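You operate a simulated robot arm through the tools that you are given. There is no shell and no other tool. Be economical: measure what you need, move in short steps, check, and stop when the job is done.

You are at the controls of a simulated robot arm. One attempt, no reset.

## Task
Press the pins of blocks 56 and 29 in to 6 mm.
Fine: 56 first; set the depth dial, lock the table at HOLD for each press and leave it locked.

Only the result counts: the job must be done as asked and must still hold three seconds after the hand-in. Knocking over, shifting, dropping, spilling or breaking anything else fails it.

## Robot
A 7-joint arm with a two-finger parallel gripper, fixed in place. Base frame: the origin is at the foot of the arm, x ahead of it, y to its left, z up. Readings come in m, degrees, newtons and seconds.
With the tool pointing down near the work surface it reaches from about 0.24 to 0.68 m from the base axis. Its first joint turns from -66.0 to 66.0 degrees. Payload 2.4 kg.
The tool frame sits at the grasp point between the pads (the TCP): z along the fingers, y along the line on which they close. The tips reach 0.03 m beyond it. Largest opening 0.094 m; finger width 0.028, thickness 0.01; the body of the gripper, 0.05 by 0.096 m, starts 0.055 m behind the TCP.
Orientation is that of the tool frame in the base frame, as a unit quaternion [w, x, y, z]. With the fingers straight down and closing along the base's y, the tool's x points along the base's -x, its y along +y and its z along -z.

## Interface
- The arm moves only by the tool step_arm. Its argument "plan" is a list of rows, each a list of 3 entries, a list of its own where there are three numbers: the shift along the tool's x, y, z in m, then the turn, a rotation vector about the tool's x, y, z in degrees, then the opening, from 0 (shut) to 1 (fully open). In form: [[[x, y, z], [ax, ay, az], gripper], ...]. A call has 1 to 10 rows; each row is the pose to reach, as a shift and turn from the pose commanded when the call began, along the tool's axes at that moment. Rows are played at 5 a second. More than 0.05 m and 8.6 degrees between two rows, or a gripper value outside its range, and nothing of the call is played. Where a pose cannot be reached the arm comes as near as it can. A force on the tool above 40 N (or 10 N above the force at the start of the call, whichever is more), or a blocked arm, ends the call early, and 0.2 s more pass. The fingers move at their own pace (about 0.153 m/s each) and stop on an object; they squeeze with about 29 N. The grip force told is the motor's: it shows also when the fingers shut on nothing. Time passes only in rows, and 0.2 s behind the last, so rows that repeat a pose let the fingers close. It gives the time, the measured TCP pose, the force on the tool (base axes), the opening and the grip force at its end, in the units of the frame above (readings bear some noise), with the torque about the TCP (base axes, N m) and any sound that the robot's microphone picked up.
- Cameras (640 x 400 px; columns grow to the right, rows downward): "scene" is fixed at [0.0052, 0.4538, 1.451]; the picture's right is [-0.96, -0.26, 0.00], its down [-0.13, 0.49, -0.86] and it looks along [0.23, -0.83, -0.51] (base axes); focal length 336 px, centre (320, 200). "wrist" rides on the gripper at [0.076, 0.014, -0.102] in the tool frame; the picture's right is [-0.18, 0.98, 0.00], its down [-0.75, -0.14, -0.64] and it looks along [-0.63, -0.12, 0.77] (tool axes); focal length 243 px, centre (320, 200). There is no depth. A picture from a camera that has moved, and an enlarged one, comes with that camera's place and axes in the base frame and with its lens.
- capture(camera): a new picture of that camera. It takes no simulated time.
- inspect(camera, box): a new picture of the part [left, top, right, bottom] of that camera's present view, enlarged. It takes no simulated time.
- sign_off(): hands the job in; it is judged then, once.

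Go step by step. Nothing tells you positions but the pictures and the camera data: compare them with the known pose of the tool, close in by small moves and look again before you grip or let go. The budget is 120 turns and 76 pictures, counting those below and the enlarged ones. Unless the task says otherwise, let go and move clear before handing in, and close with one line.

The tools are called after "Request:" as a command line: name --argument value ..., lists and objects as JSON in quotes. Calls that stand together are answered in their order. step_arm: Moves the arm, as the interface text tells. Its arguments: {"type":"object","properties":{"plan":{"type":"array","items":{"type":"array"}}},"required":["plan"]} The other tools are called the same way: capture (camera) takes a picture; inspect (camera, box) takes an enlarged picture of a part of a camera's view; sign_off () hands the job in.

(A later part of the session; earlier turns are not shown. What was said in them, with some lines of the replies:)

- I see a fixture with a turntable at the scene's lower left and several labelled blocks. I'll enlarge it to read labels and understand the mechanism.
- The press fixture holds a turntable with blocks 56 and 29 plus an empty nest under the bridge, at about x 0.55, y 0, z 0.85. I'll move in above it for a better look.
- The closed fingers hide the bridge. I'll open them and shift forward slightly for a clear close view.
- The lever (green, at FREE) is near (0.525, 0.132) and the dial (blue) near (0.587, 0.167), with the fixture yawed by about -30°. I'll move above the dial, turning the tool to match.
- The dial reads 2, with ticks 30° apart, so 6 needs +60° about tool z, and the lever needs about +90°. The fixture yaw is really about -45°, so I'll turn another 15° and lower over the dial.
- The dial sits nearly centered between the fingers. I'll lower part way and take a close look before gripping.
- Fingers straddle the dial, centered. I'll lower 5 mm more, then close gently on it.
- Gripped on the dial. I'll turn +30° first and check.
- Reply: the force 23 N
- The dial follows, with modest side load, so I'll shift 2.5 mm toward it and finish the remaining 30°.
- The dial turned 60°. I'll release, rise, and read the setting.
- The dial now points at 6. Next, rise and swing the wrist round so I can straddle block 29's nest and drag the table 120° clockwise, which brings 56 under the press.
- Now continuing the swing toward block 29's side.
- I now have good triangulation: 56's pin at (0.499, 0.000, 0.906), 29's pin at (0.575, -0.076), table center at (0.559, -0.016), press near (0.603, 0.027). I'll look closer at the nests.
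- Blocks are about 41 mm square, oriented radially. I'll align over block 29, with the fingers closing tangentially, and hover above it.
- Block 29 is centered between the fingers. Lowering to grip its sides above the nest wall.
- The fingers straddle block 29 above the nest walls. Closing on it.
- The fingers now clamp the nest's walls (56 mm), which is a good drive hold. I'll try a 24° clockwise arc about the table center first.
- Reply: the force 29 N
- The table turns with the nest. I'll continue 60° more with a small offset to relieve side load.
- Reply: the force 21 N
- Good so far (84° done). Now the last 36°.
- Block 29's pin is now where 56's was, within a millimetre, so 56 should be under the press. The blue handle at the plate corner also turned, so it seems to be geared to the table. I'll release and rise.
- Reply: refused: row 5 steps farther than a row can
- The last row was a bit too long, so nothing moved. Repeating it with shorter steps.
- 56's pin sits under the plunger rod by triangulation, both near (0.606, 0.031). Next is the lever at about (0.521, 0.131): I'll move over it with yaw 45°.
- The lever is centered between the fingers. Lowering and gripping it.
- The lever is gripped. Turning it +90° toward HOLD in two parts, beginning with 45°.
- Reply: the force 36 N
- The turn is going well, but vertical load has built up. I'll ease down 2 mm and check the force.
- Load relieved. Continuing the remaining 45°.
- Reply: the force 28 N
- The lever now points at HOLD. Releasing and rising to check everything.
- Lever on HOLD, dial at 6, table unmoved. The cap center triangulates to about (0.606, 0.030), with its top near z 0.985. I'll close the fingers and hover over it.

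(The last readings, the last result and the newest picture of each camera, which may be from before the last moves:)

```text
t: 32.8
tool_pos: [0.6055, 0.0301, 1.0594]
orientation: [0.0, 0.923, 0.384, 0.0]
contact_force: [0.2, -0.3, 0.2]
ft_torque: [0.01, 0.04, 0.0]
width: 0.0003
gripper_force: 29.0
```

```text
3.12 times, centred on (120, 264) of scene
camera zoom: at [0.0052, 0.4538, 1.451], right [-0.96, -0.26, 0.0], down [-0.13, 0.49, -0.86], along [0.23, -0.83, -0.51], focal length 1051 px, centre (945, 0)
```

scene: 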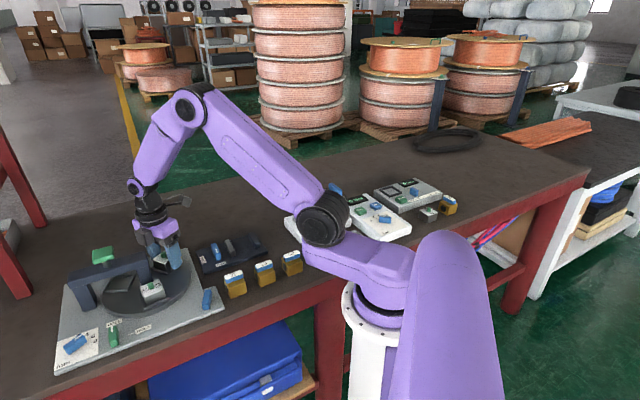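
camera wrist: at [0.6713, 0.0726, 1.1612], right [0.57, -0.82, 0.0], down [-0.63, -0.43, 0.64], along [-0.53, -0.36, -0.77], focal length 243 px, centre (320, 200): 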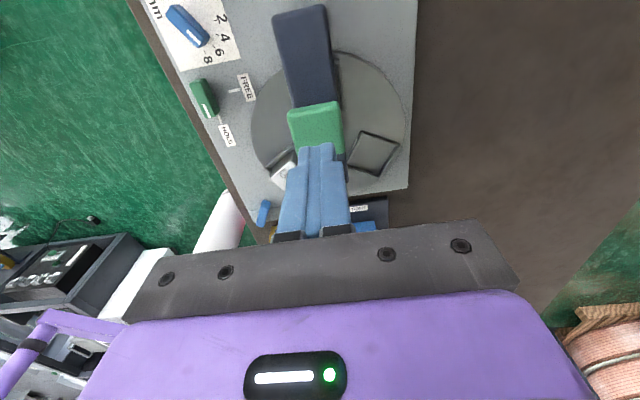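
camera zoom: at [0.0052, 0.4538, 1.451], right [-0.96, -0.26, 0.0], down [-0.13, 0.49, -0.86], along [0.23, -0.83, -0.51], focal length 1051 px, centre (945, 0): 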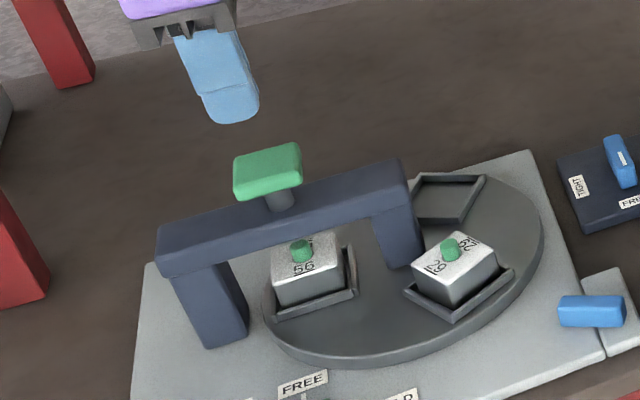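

Descending closer over the cap to verify alignment before contact.

Request:
step_arm --plan '[[[0, 0, 0.02], [0, 0, 0], 0], [[0, 0, 0.036], [0, 0, 0], 0], [[0, 0, 0.036], [0, 0, 0], 0]]'

Request:
inspect --camera "wrist" --box '[220, 60, 420, 220]'

Request:
inspect --camera "scene" --box '[60, 210, 160, 290]'

```text
t: 33.6
tool_pos: [0.6054, 0.0287, 1.0229]
orientation: [0.0, 0.924, 0.382, 0.001]
contact_force: [0.0, -0.2, -0.2]
ft_torque: [-0.03, -0.02, 0.0]
width: 0.0
gripper_force: 28.9
```

```text
2.50 times, centred on (320, 140) of wrist
camera zoom: at [0.6706, 0.0717, 1.1238], right [0.56, -0.83, 0.0], down [-0.63, -0.43, 0.64], along [-0.53, -0.36, -0.77], focal length 606 px, centre (320, 350)
```

zoom: 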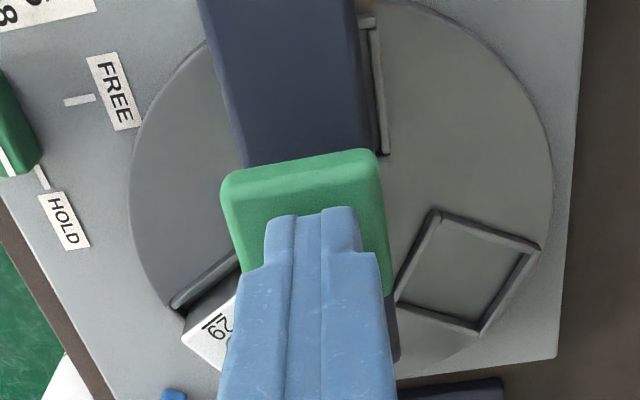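

```text
5.00 times, centred on (110, 250) of scene
camera zoom: at [0.0052, 0.4538, 1.451], right [-0.96, -0.26, 0.0], down [-0.13, 0.49, -0.86], along [0.23, -0.83, -0.51], focal length 1682 px, centre (1370, -50)
```

zoom: 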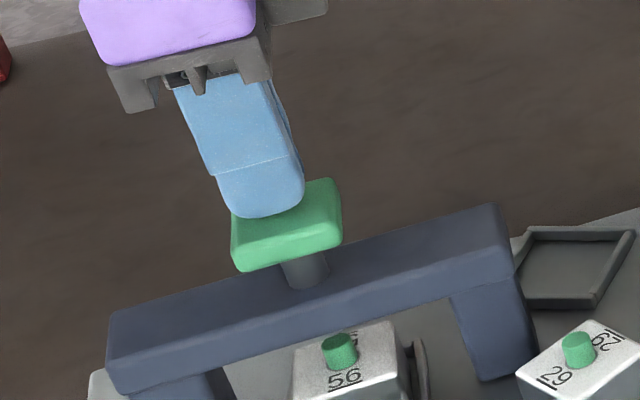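

The tip is over the cap, maybe 4 mm off toward +x. I'll correct that and begin pressing slowly.

Request:
step_arm --plan '[[[-0.0035, -0.0035, 0], [0, 0, 0], 0], [[-0.0035, -0.0035, 0.003], [0, 0, 0], 0], [[-0.0035, -0.0035, 0.006], [0, 0, 0], 0], [[-0.0035, -0.0035, 0.009], [0, 0, 0], 0], [[-0.0035, -0.0035, 0.012], [0, 0, 0], 0]]'

Request:
inspect --camera "scene" --box '[60, 220, 160, 300]'

```text
t: 34.8
tool_pos: [0.6011, 0.0304, 1.0104]
orientation: [0.0, 0.924, 0.383, 0.0]
contact_force: [-3.3, -0.8, 6.8]
ft_torque: [-0.06, 0.12, 0.05]
width: 0.0
gripper_force: 29.0
```

```text
5.00 times, centred on (110, 260) of scene
camera zoom: at [0.005, 0.4538, 1.451], right [-0.96, -0.26, 0.0], down [-0.13, 0.49, -0.86], along [0.23, -0.83, -0.51], focal length 1682 px, centre (1370, -100)
```

zoom: 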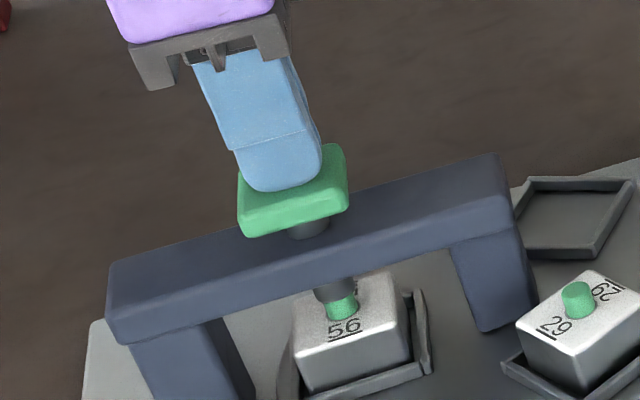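

The plunger has come down squarely onto pin 56. Continuing to press until the stop.

Request:
step_arm --plan '[[[0, 0, 0.001], [0, 0, 0], 0], [[0, 0, 0.002], [0, 0, 0], 0], [[0, 0, 0.003], [0, 0, 0], 0], [[0, 0, 0.004], [0, 0, 0], 0], [[0, 0, 0.005], [0, 0, 0], 0], [[0, 0, 0.006], [0, 0, 0], 0]]'

Request:
inspect --camera "scene" --box '[60, 220, 160, 300]'

```text
t: 36.2
tool_pos: [0.6017, 0.0295, 1.0051]
orientation: [0.001, 0.924, 0.383, 0.002]
contact_force: [2.9, -1.6, 21.1]
ft_torque: [-0.19, 0.08, -0.02]
width: 0.0
gripper_force: 29.3
heard: click
```

```text
5.00 times, centred on (110, 260) of scene
camera zoom: at [0.0048, 0.4537, 1.451], right [-0.96, -0.26, 0.0], down [-0.13, 0.49, -0.86], along [0.23, -0.83, -0.51], focal length 1682 px, centre (1370, -100)
```

zoom: 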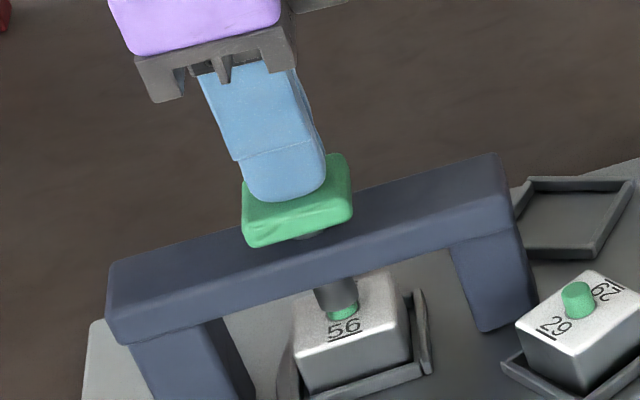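

A click was heard at 21 N. I'll press a touch further to see whether it is a hard stop.

Request:
step_arm --plan '[[[0, 0, 0.0007], [0, 0, 0], 0], [[0, 0, 0.0014], [0, 0, 0], 0], [[0, 0, 0.002], [0, 0, 0], 0]]'

```text
t: 37.0
tool_pos: [0.6013, 0.0298, 1.0046]
orientation: [0.001, 0.924, 0.383, 0.003]
contact_force: [-2.7, -3.6, 37.4]
ft_torque: [-0.27, 0.29, 0.05]
width: 0.0001
gripper_force: 29.2
```

It's a hard stop: force climbs without travel. Lifting off and checking the pin.

Request:
step_arm --plan '[[[0, 0, -0.005], [0, 0, 0], 0], [[0, 0, -0.015], [0, 0, 0], 0], [[0, 0, -0.045], [0, 0, 0], 0], [[0, 0, -0.065], [0, 0, 0], 0.2]]'

Request:
inspect --camera "scene" --box '[60, 220, 200, 332]'

```text
t: 38.0
tool_pos: [0.5991, 0.0302, 1.0669]
orientation: [-0.001, 0.924, 0.382, -0.002]
contact_force: [0.1, 0.6, -0.3]
ft_torque: [-0.02, -0.03, -0.03]
width: 0.0188
gripper_force: 0.0
```

```text
3.57 times, centred on (130, 276) of scene
camera zoom: at [0.0052, 0.4538, 1.451], right [-0.96, -0.26, 0.0], down [-0.13, 0.49, -0.86], along [0.23, -0.83, -0.51], focal length 1202 px, centre (999, -71)
```

zoom: 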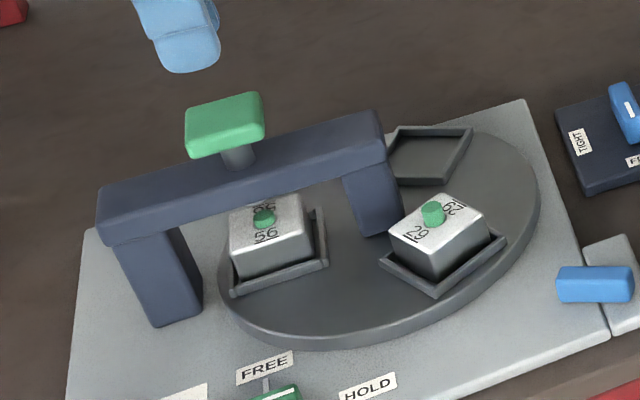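

Pin 56 is pressed in. Now back to the lever to unlock: move over it at the same yaw, then descend.

Request:
step_arm --plan '[[[0.004, -0.032, 0], [0, 0, 0], 0.4], [[0.008, -0.063, 0], [0, 0, 0], 0.4], [[0.012, -0.095, 0.01], [0, 0, 0], 0.4], [[0.0163, -0.1266, 0.04], [0, 0, 0], 0.4], [[0.0163, -0.1266, 0.088], [0, 0, 0], 0.4], [[0.0163, -0.1266, 0.135], [0, 0, 0], 0.4], [[0.0163, -0.1266, 0.135], [0, 0, 0], 0.4]]'

Request:
inspect --camera "wrist" --box '[220, 60, 420, 220]'

```text
t: 39.6
tool_pos: [0.5242, 0.1307, 0.9295]
orientation: [0.001, 0.924, 0.383, 0.0]
contact_force: [0.1, -0.4, -0.2]
ft_torque: [0.0, -0.01, 0.01]
width: 0.0374
gripper_force: 0.0
```

```text
2.50 times, centred on (320, 140) of wrist
camera zoom: at [0.5879, 0.1739, 1.0323], right [0.56, -0.83, 0.0], down [-0.63, -0.43, 0.64], along [-0.53, -0.36, -0.77], focal length 606 px, centre (320, 350)
```

zoom: 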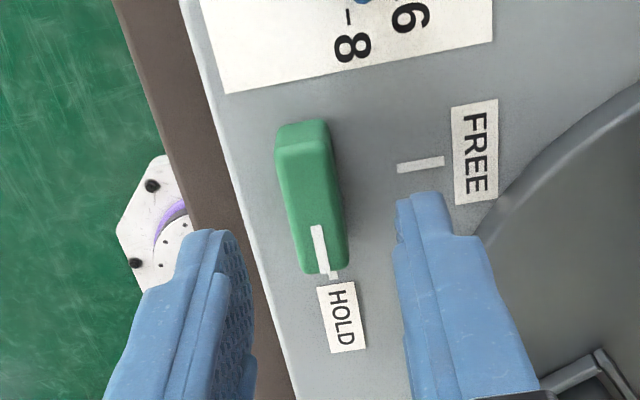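

Lever is about 2.5 mm toward tool -y. Correcting, then lowering and gripping.

Request:
step_arm --plan '[[[-0.001, -0.0026, 0.02], [0, 0, 0], 0.4], [[-0.001, -0.0026, 0.038], [0, 0, 0], 0.4], [[-0.001, -0.0026, 0.038], [0, 0, 0], 0.4], [[-0.001, -0.0026, 0.038], [0, 0, 0], 0], [[-0.001, -0.0026, 0.038], [0, 0, 0], 0]]'

```text
t: 40.8
tool_pos: [0.5209, 0.1323, 0.8931]
orientation: [-0.001, 0.924, 0.383, 0.0]
contact_force: [1.4, -0.4, -3.4]
ft_torque: [0.12, -0.19, 0.04]
width: 0.0149
gripper_force: 45.3
```

Nicely centered grip with almost no side load. Turning -90° back to FREE.

Request:
step_arm --plan '[[[0, 0, 0.0], [0, 0, -7.5], 0], [[0, 0, 0.0], [0, 0, -15], 0], [[0, 0, 0.0], [0, 0, -22.5], 0], [[0, 0, 0.0], [0, 0, -30], 0], [[0, 0, 0.0], [0, 0, -37.5], 0], [[0, 0, 0.0], [0, 0, -45], 0]]'

Request:
step_arm --plan '[[[0, 0, 0.0], [0, 0, -7.5], 0], [[0, 0, 0.0], [0, 0, -15], 0], [[0, 0, 0.0], [0, 0, -22.5], 0], [[0, 0, 0.0], [0, 0, -30], 0], [[0, 0, 0.0], [0, 0, -37.5], 0], [[0, 0, 0.0], [0, 0, -45], 0]]'

```text
t: 42.2
tool_pos: [0.5219, 0.1327, 0.8934]
orientation: [0.001, 0.707, 0.707, 0.001]
contact_force: [14.1, -6.0, -16.4]
ft_torque: [1.15, -0.07, 0.0]
width: 0.0149
gripper_force: 45.6
```

```text
t: 43.6
tool_pos: [0.5212, 0.1324, 0.8934]
orientation: [0.001, 0.382, 0.924, 0.001]
contact_force: [22.2, -2.6, -13.3]
ft_torque: [0.4, 0.46, -0.12]
width: 0.0146
gripper_force: 44.8
```

The lever is back at FREE. Releasing and rising.

Request:
step_arm --plan '[[[0, 0, 0], [0, 0, 0], 0.4], [[0, 0, 0], [0, 0, 0], 0.4], [[0, 0, -0.03], [0, 0, 0], 0.5], [[0, 0, -0.07], [0, 0, -8], 0.7], [[0, 0, -0.115], [0, 0, -16], 0.7], [[0, 0, -0.155], [0, 0, -24], 0.7]]'

Request:
inspect --camera "scene" --box '[40, 250, 200, 378]'

```text
t: 45.0
tool_pos: [0.5177, 0.1313, 1.0459]
orientation: [0.0, 0.18, 0.984, 0.0]
contact_force: [0.1, 0.5, 0.8]
ft_torque: [-0.03, 0.02, -0.01]
width: 0.0658
gripper_force: 0.1
```

```text
3.12 times, centred on (120, 314) of scene
camera zoom: at [0.0052, 0.4538, 1.451], right [-0.96, -0.26, 0.0], down [-0.13, 0.49, -0.86], along [0.23, -0.83, -0.51], focal length 1051 px, centre (945, -156)
```

zoom: 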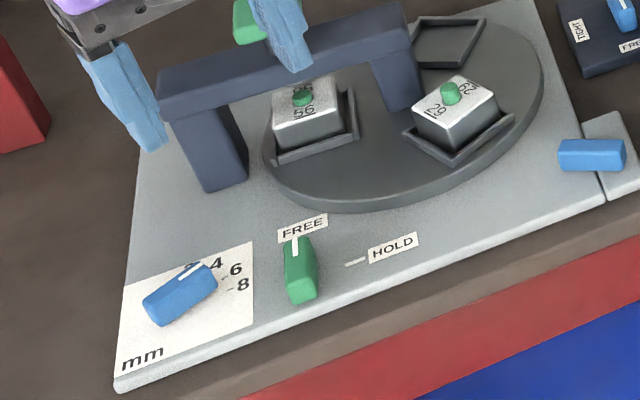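

Unlocked. Swinging around to the empty nest (now at block 29's old place) to drag the table another 120°.

Request:
step_arm --plan '[[[-0.0085, -0.0115, 0], [0, 0, -8.4], 0.75], [[-0.017, -0.023, 0], [0, 0, -16.8], 0.75], [[-0.0255, -0.0345, 0], [0, 0, -25.2], 0.75], [[-0.034, -0.046, 0], [0, 0, -33.6], 0.75], [[-0.0425, -0.0575, 0], [0, 0, -42], 0.75], [[-0.051, -0.069, 0], [0, 0, -50.4], 0.75], [[-0.0595, -0.0805, 0], [0, 0, -58.8], 0.75], [[-0.068, -0.092, 0], [0, 0, -67.2], 0.75], [[-0.0765, -0.1035, 0], [0, 0, -75.6], 0.75], [[-0.0855, -0.115, 0], [0, 0, -84], 0.75]]'

```text
t: 47.2
tool_pos: [0.5581, -0.0057, 1.0482]
orientation: [0.0, -0.523, 0.852, 0.0]
contact_force: [0.2, -0.3, 1.2]
ft_torque: [0.0, -0.02, 0.02]
width: 0.0704
gripper_force: 0.1
```

Continuing to hover above the empty nest.

Request:
step_arm --plan '[[[0.011, -0.01, 0], [0, 0, -8.4], 0.75], [[0.022, -0.02, 0], [0, 0, -16.8], 0.75], [[0.033, -0.03, 0], [0, 0, -25.2], 0.75], [[0.044, -0.04, 0], [0, 0, -33.6], 0.75], [[0.0544, -0.0485, 0.02], [0, 0, -42], 0.75], [[0.0544, -0.0485, 0.05], [0, 0, -42], 0.75], [[0.0544, -0.0485, 0.078], [0, 0, -42], 0.75], [[0.0544, -0.0485, 0.078], [0, 0, -42], 0.75]]'

Request:
inspect --camera "wrist" --box '[200, 50, 440, 240]'

```text
t: 49.0
tool_pos: [0.5769, -0.0758, 0.969]
orientation: [0.0, 0.793, -0.609, 0.001]
contact_force: [-1.0, 0.3, 0.6]
ft_torque: [-0.01, 0.02, -0.02]
width: 0.0705
gripper_force: 0.1
```

```text
2.11 times, centred on (320, 145) of wrist
camera zoom: at [0.5836, -0.1536, 1.0717], right [-1.0, -0.08, 0.0], down [-0.06, 0.76, 0.64], along [-0.05, 0.64, -0.77], focal length 511 px, centre (320, 316)
```

zoom: 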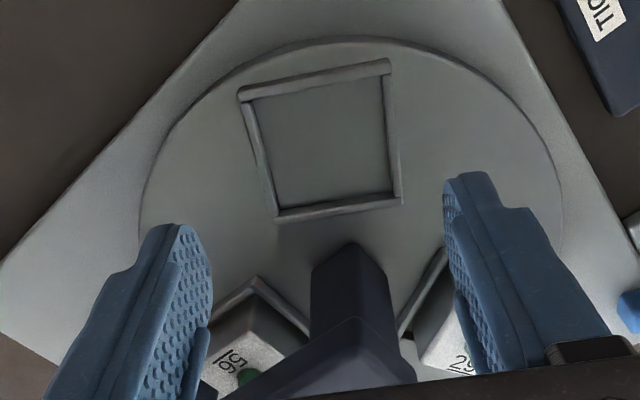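

The nest sits exactly where 29's was, so the first index was a true 120°. Lowering and gripping its walls as before.

Request:
step_arm --plan '[[[0, 0, 0.03], [0, 0, 0], 0.75], [[0, 0, 0.055], [0, 0, 0], 0.75], [[0, 0, 0.062], [0, 0, 0], 0.7], [[0, 0, 0.062], [0, 0, 0], 0.7], [[0, 0, 0.062], [0, 0, 0], 0.4], [[0, 0, 0.062], [0, 0, 0], 0.4]]'

```text
t: 50.4
tool_pos: [0.5764, -0.0754, 0.9071]
orientation: [0.001, 0.793, -0.609, -0.001]
contact_force: [-9.5, -2.9, -0.4]
ft_torque: [-0.19, 0.12, 0.6]
width: 0.0558
gripper_force: 45.2
```

Same grip as before (56 mm). Repeating the proven arc: 24°, 60°, 36°.

Request:
step_arm --plan '[[[-0.0002, 0.0043, 0], [0, 0, 4], 0.4], [[-0.0006, 0.0086, 0], [0, 0, 8], 0.4], [[-0.0014, 0.0129, 0], [0, 0, 12], 0.4], [[-0.0024, 0.0171, 0], [0, 0, 16], 0.4], [[-0.0037, 0.0212, 0], [0, 0, 20], 0.4], [[-0.0054, 0.0252, 0], [0, 0, 24], 0.4]]'

Request:
step_arm --plan '[[[0.0007, 0.0076, 0.001], [0, 0, 6], 0.4], [[-0.0004, 0.0141, 0.001], [0, 0, 12], 0.4], [[-0.0021, 0.0205, 0.001], [0, 0, 18], 0.4], [[-0.0044, 0.0266, 0.001], [0, 0, 24], 0.4], [[-0.0074, 0.0325, 0.001], [0, 0, 30], 0.4], [[-0.011, 0.038, 0.001], [0, 0, 36], 0.4], [[-0.0152, 0.0432, 0.001], [0, 0, 42], 0.4], [[-0.0198, 0.0478, 0.001], [0, 0, 48], 0.4], [[-0.025, 0.052, 0.001], [0, 0, 54], 0.4], [[-0.0305, 0.0556, 0.001], [0, 0, 60], 0.4]]'

```text
t: 51.8
tool_pos: [0.5493, -0.0779, 0.9067]
orientation: [-0.001, -0.648, 0.761, 0.002]
contact_force: [-15.2, -10.2, -17.3]
ft_torque: [0.19, 0.21, 0.94]
width: 0.0559
gripper_force: 44.8
```

```text
t: 54.0
tool_pos: [0.4994, -0.0369, 0.9065]
orientation: [-0.004, -0.182, 0.983, 0.002]
contact_force: [-21.5, 1.7, 21.5]
ft_torque: [0.05, 1.09, 0.66]
width: 0.0556
gripper_force: 44.9
```

Tracking well. Last 36°, easing up 1 mm since vertical load is now upward.

Request:
step_arm --plan '[[[0.0007, 0.0066, -0.001], [0, 0, 6], 0.4], [[-0.0004, 0.0132, -0.001], [0, 0, 12], 0.4], [[-0.0024, 0.0196, -0.001], [0, 0, 18], 0.4], [[-0.0048, 0.0258, -0.001], [0, 0, 24], 0.4], [[-0.0078, 0.0318, -0.001], [0, 0, 30], 0.4], [[-0.0114, 0.0373, -0.001], [0, 0, 36], 0.4], [[-0.0114, 0.0373, -0.001], [0, 0, 36], 0.4]]'

Request:
step_arm --plan '[[[0, 0, 0], [0, 0, 0], 0.7], [[0, 0, 0], [0, 0, 0], 0.7], [[0, 0, -0.03], [0, 0, 0], 0.7], [[0, 0, -0.07], [0, 0, 0], 0.7], [[0, 0, -0.115], [0, 0, 0], 0.7]]'

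Request:
inspect --camera "scene" --box '[60, 240, 220, 368]'

Request:
capture --camera "wrist"

```text
t: 55.6
tool_pos: [0.4975, 0.0025, 0.9084]
orientation: [-0.003, 0.129, 0.992, -0.001]
contact_force: [-9.6, 17.7, -30.1]
ft_torque: [0.39, 0.12, 0.85]
width: 0.0557
gripper_force: 44.7
```

```text
t: 56.8
tool_pos: [0.5006, 0.0021, 1.0242]
orientation: [0.0, 0.131, 0.991, 0.0]
contact_force: [0.2, -0.4, 0.2]
ft_torque: [0.01, 0.02, 0.0]
width: 0.066
gripper_force: 0.0
```

```text
3.12 times, centred on (140, 304) of scene
camera zoom: at [0.0052, 0.4538, 1.451], right [-0.96, -0.26, 0.0], down [-0.13, 0.49, -0.86], along [0.23, -0.83, -0.51], focal length 1051 px, centre (882, -125)
```

zoom: 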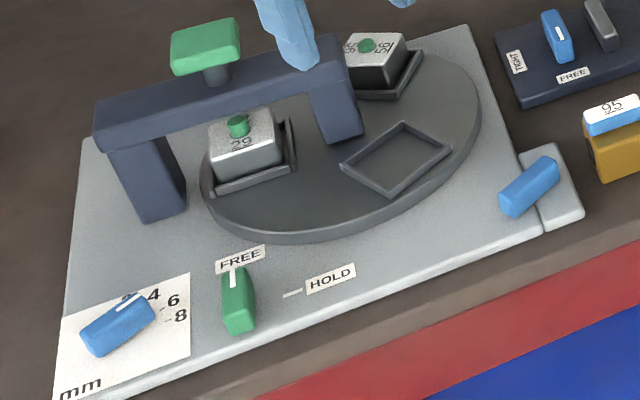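

```text
25 pictures are left
camera wrist: at [0.4308, 0.0339, 1.1255], right [0.43, 0.9, 0.0], down [0.69, -0.33, 0.64], along [0.58, -0.28, -0.77], focal length 243 px, centre (320, 200)
```

wrist: 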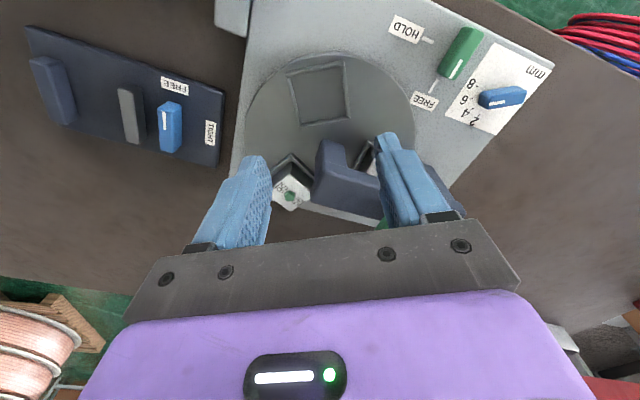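

Block 29's pin now shows at exactly the same spot under the plunger as 56's did. Now to the lever again for locking.

Request:
step_arm --plan '[[[0.002, 0.027, 0.01], [0, 0, 6], 0.5], [[0.005, 0.054, 0.02], [0, 0, 12], 0.5], [[0.008, 0.081, 0.04], [0, 0, 18], 0.4], [[0.011, 0.108, 0.06], [0, 0, 24], 0.4], [[0.014, 0.1306, 0.094], [0, 0, 30], 0.4], [[0.014, 0.1306, 0.094], [0, 0, 30], 0.4]]'

Request:
inspect --camera "wrist" --box '[220, 60, 420, 220]'

```text
t: 58.2
tool_pos: [0.5198, 0.1308, 0.929]
orientation: [0.0, 0.383, 0.924, 0.0]
contact_force: [0.4, 0.5, -0.9]
ft_torque: [-0.02, 0.0, 0.02]
width: 0.0377
gripper_force: 0.0
```

```text
2.50 times, centred on (320, 140) of wrist
camera zoom: at [0.4765, 0.1932, 1.032], right [0.83, 0.56, 0.0], down [0.43, -0.63, 0.64], along [0.36, -0.53, -0.77], focal length 606 px, centre (320, 350)
```

zoom: 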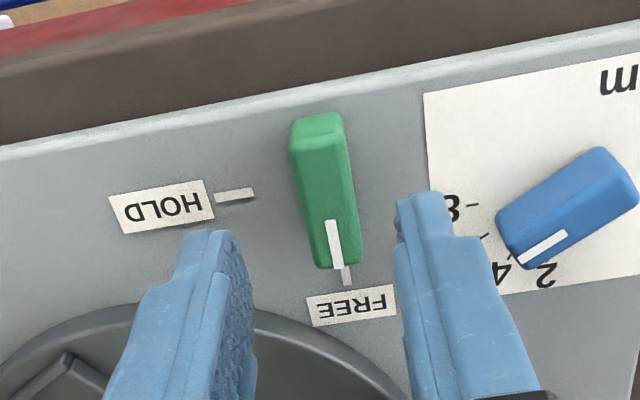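

The lever is about 1 mm toward tool +y. Correcting, lowering, gripping.

Request:
step_arm --plan '[[[0.001, 0.0012, 0.02], [0, 0, 0], 0.4], [[0.001, 0.0012, 0.037], [0, 0, 0], 0.4], [[0.001, 0.0012, 0.037], [0, 0, 0], 0.4], [[0.001, 0.0012, 0.037], [0, 0, 0], 0], [[0.001, 0.0012, 0.037], [0, 0, 0], 0]]'

Request:
step_arm --plan '[[[0, 0, 0.0], [0, 0, 7.5], 0], [[0, 0, 0.0], [0, 0, 15], 0], [[0, 0, 0.0], [0, 0, 22.5], 0], [[0, 0, 0.0], [0, 0, 30], 0], [[0, 0, 0.0], [0, 0, 37.5], 0], [[0, 0, 0.0], [0, 0, 45], 0]]'

```text
t: 59.4
tool_pos: [0.521, 0.1326, 0.8912]
orientation: [0.002, 0.382, 0.924, 0.002]
contact_force: [10.7, 6.9, -8.0]
ft_torque: [-0.27, -0.21, -0.04]
width: 0.0147
gripper_force: 45.5
```

```text
t: 60.8
tool_pos: [0.5208, 0.1327, 0.8928]
orientation: [0.001, 0.708, 0.706, 0.003]
contact_force: [22.8, 13.8, -25.3]
ft_torque: [-0.32, 0.16, 0.03]
width: 0.015
gripper_force: 44.6
```

Following well. Finishing the other 45° with a small offset to relieve the load.

Request:
step_arm --plan '[[[0.001, 0.002, 0.0015], [0, 0, 0], 0], [[0.001, 0.002, 0.0015], [0, 0, 7.5], 0], [[0.001, 0.002, 0.0015], [0, 0, 15], 0], [[0.001, 0.002, 0.0015], [0, 0, 22.5], 0], [[0.001, 0.002, 0.0015], [0, 0, 30], 0], [[0.001, 0.002, 0.0015], [0, 0, 37.5], 0], [[0.001, 0.002, 0.0015], [0, 0, 45], 0]]'

Request:
step_arm --plan '[[[0, 0, 0], [0, 0, 0], 0.4], [[0, 0, 0], [0, 0, 0], 0.4], [[0, 0, -0.03], [0, 0, 0], 0.4], [[0, 0, -0.07], [0, 0, 0], 0.5], [[0, 0, -0.11], [0, 0, 0], 0.5]]'

Request:
inspect --camera "scene" --box '[40, 240, 200, 368]'

Request:
inspect --camera "wrist" --box '[260, 0, 460, 160]'

```text
t: 62.4
tool_pos: [0.5193, 0.1321, 0.8919]
orientation: [0.0, 0.924, 0.381, 0.001]
contact_force: [9.7, 1.0, 15.9]
ft_torque: [-0.81, 0.74, 0.1]
width: 0.0148
gripper_force: 45.4
```

```text
t: 63.6
tool_pos: [0.5223, 0.1313, 1.0021]
orientation: [0.0, 0.924, 0.383, 0.0]
contact_force: [-0.7, 0.0, -0.6]
ft_torque: [-0.01, 0.01, 0.03]
width: 0.047
gripper_force: 0.0
```

```text
3.12 times, centred on (120, 304) of scene
camera zoom: at [0.0052, 0.4538, 1.451], right [-0.96, -0.26, 0.0], down [-0.13, 0.49, -0.86], along [0.23, -0.83, -0.51], focal length 1051 px, centre (945, -125)
```

zoom: 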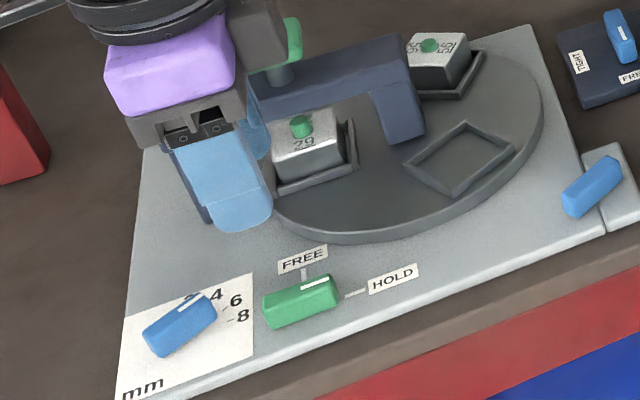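

```text
2.50 times, centred on (360, 80) of wrist
camera zoom: at [0.5857, 0.1739, 1.1032], right [0.57, -0.82, 0.0], down [-0.63, -0.43, 0.64], along [-0.53, -0.36, -0.77], focal length 606 px, centre (220, 500)
```

zoom: 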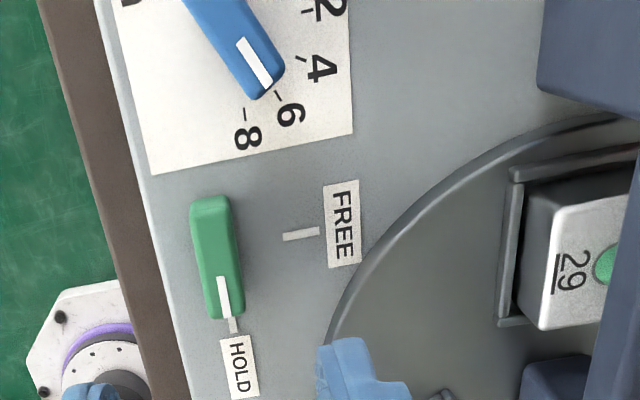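

Locked at HOLD with 29 under the press and the dial at 6. Moving over the cap with closed fingers, to the same spot as before.

Request:
step_arm --plan '[[[0, 0, -0.04], [0, 0, 0], 0.2], [[-0.003, 0.03, -0.056], [0, 0, 0], 0], [[-0.007, 0.06, -0.056], [0, 0, 0], 0], [[-0.011, 0.095, -0.056], [0, 0, 0], 0], [[-0.016, 0.1273, -0.056], [0, 0, 0], 0], [[-0.016, 0.1273, -0.056], [0, 0, 0], 0], [[-0.016, 0.1273, -0.036], [0, 0, 0], 0], [[-0.016, 0.1273, -0.02], [0, 0, 0], 0]]'

Request:
inspect --camera "scene" --box '[60, 210, 160, 290]'

```text
t: 65.4
tool_pos: [0.5992, 0.0306, 1.0202]
orientation: [0.001, 0.924, 0.382, 0.0]
contact_force: [0.7, 0.7, -0.7]
ft_torque: [0.02, -0.02, -0.02]
width: 0.0
gripper_force: 29.2
```

```text
5.00 times, centred on (110, 250) of scene
camera zoom: at [0.0052, 0.4538, 1.451], right [-0.96, -0.26, 0.0], down [-0.13, 0.49, -0.86], along [0.23, -0.83, -0.51], focal length 1682 px, centre (1370, -50)
```

zoom: 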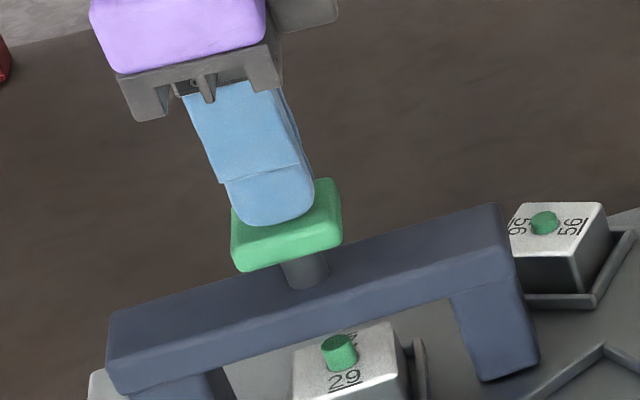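

Alignment matches the first press. Pressing down to contact and then to the stop.

Request:
step_arm --plan '[[[0, 0, 0.003], [0, 0, 0], 0], [[0, 0, 0.006], [0, 0, 0], 0], [[0, 0, 0.008], [0, 0, 0], 0], [[0, 0, 0.01], [0, 0, 0], 0], [[0, 0, 0.011], [0, 0, 0], 0], [[0, 0, 0.012], [0, 0, 0], 0], [[0, 0, 0.013], [0, 0, 0], 0], [[0, 0, 0.014], [0, 0, 0], 0], [[0, 0, 0.015], [0, 0, 0], 0], [[0, 0, 0.016], [0, 0, 0], 0]]'

```text
t: 67.6
tool_pos: [0.6002, 0.0312, 1.0055]
orientation: [0.0, 0.924, 0.382, 0.001]
contact_force: [3.4, 1.2, 7.3]
ft_torque: [0.02, -0.07, -0.03]
width: 0.0001
gripper_force: 29.5
heard: click
```

A click again. Pressing slightly further to confirm the hard stop.

Request:
step_arm --plan '[[[0, 0, 0.001], [0, 0, 0], 0], [[0, 0, 0.002], [0, 0, 0], 0], [[0, 0, 0.003], [0, 0, 0], 0], [[0, 0, 0.0037], [0, 0, 0], 0]]'

```text
t: 68.6
tool_pos: [0.6004, 0.0317, 1.0066]
orientation: [0.0, 0.924, 0.383, 0.002]
contact_force: [-5.1, 0.7, 9.0]
ft_torque: [-0.04, 0.21, -0.05]
width: 0.0
gripper_force: 29.3
stopped in row 4: the force on the tool passed its limit at 41 N (the readings are from after the stop); the commanded pose is now the measured one
```

The hard stop was reached (41 N). Lifting clear and checking.

Request:
step_arm --plan '[[[0, 0, -0.005], [0, 0, 0], 0], [[0, 0, -0.02], [0, 0, 0], 0], [[0, 0, -0.06], [0, 0, 0], 0], [[0, 0, -0.1], [0, 0, 0], 0.3], [[0, 0, -0.14], [0, 0, 0], 0.3], [[0, 0, -0.14], [0, 0, 0], 0.3]]'

Request:
inspect --camera "scene" --box '[50, 230, 210, 358]'

Request:
inspect --camera "scene" --box '[100, 240, 190, 312]'

Request:
capture --camera "scene"

```text
t: 70.0
tool_pos: [0.6004, 0.0304, 1.1447]
orientation: [0.0, 0.923, 0.384, 0.002]
contact_force: [0.3, 0.2, 0.6]
ft_torque: [-0.05, 0.0, 0.01]
width: 0.0282
gripper_force: 0.0
```

```text
3.12 times, centred on (130, 294) of scene
camera zoom: at [0.0052, 0.4538, 1.451], right [-0.96, -0.26, 0.0], down [-0.13, 0.49, -0.86], along [0.23, -0.83, -0.51], focal length 1051 px, centre (914, -94)
```

zoom: 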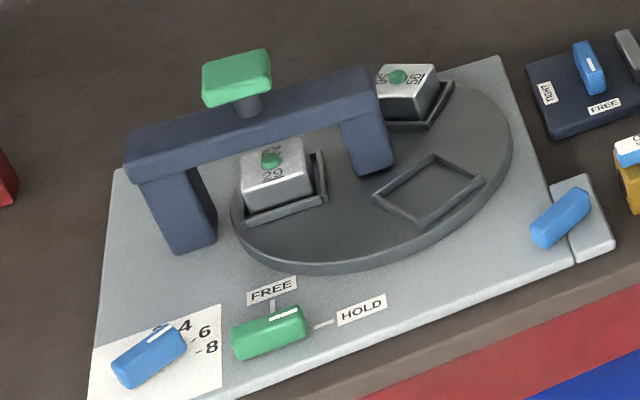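

```text
5.56 times, centred on (145, 276) of scene
camera zoom: at [0.0052, 0.4538, 1.451], right [-0.96, -0.26, 0.0], down [-0.13, 0.49, -0.86], along [0.23, -0.83, -0.51], focal length 1869 px, centre (1292, -222)
```

zoom: 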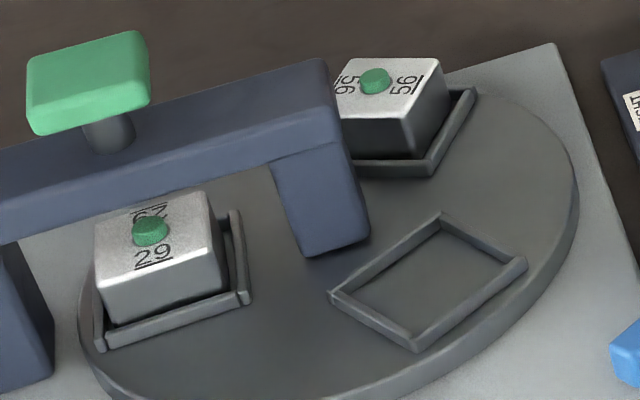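

```text
18 pictures are left
```

scene: 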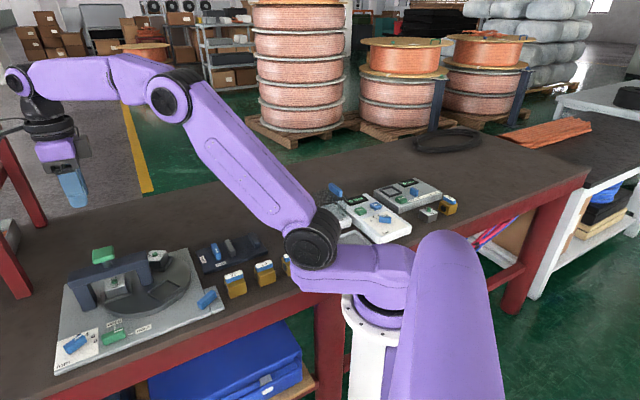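

Both pins are at equal, short height, the lever is at HOLD and the dial at 6. A quick check of the neighbouring devices by the elbow before handing in.

Request:
inspect --camera "scene" --box '[220, 160, 460, 310]'

```text
2.67 times, centred on (340, 235) of scene
camera zoom: at [0.0052, 0.4538, 1.451], right [-0.96, -0.26, 0.0], down [-0.13, 0.49, -0.86], along [0.23, -0.83, -0.51], focal length 897 px, centre (267, 107)
```

zoom: 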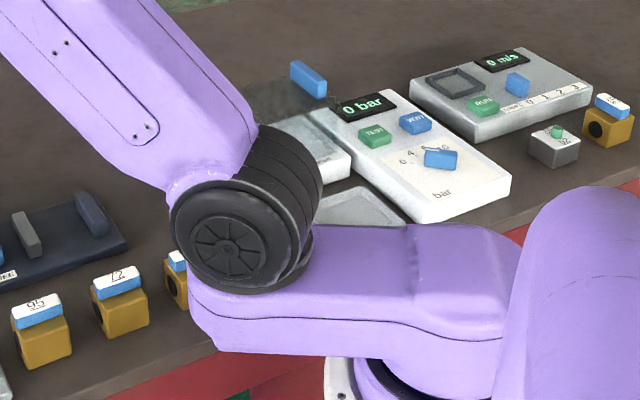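

Everything around is undisturbed, and the arm is clear. Handing in.

Request:
sign_off

```text
The job is handed in.
```

I pressed the pins of blocks 56 and 29 to the 6 mm stop, 56 first, with the table locked at HOLD for each press and left locked. The arm is clear and the job is handed in.
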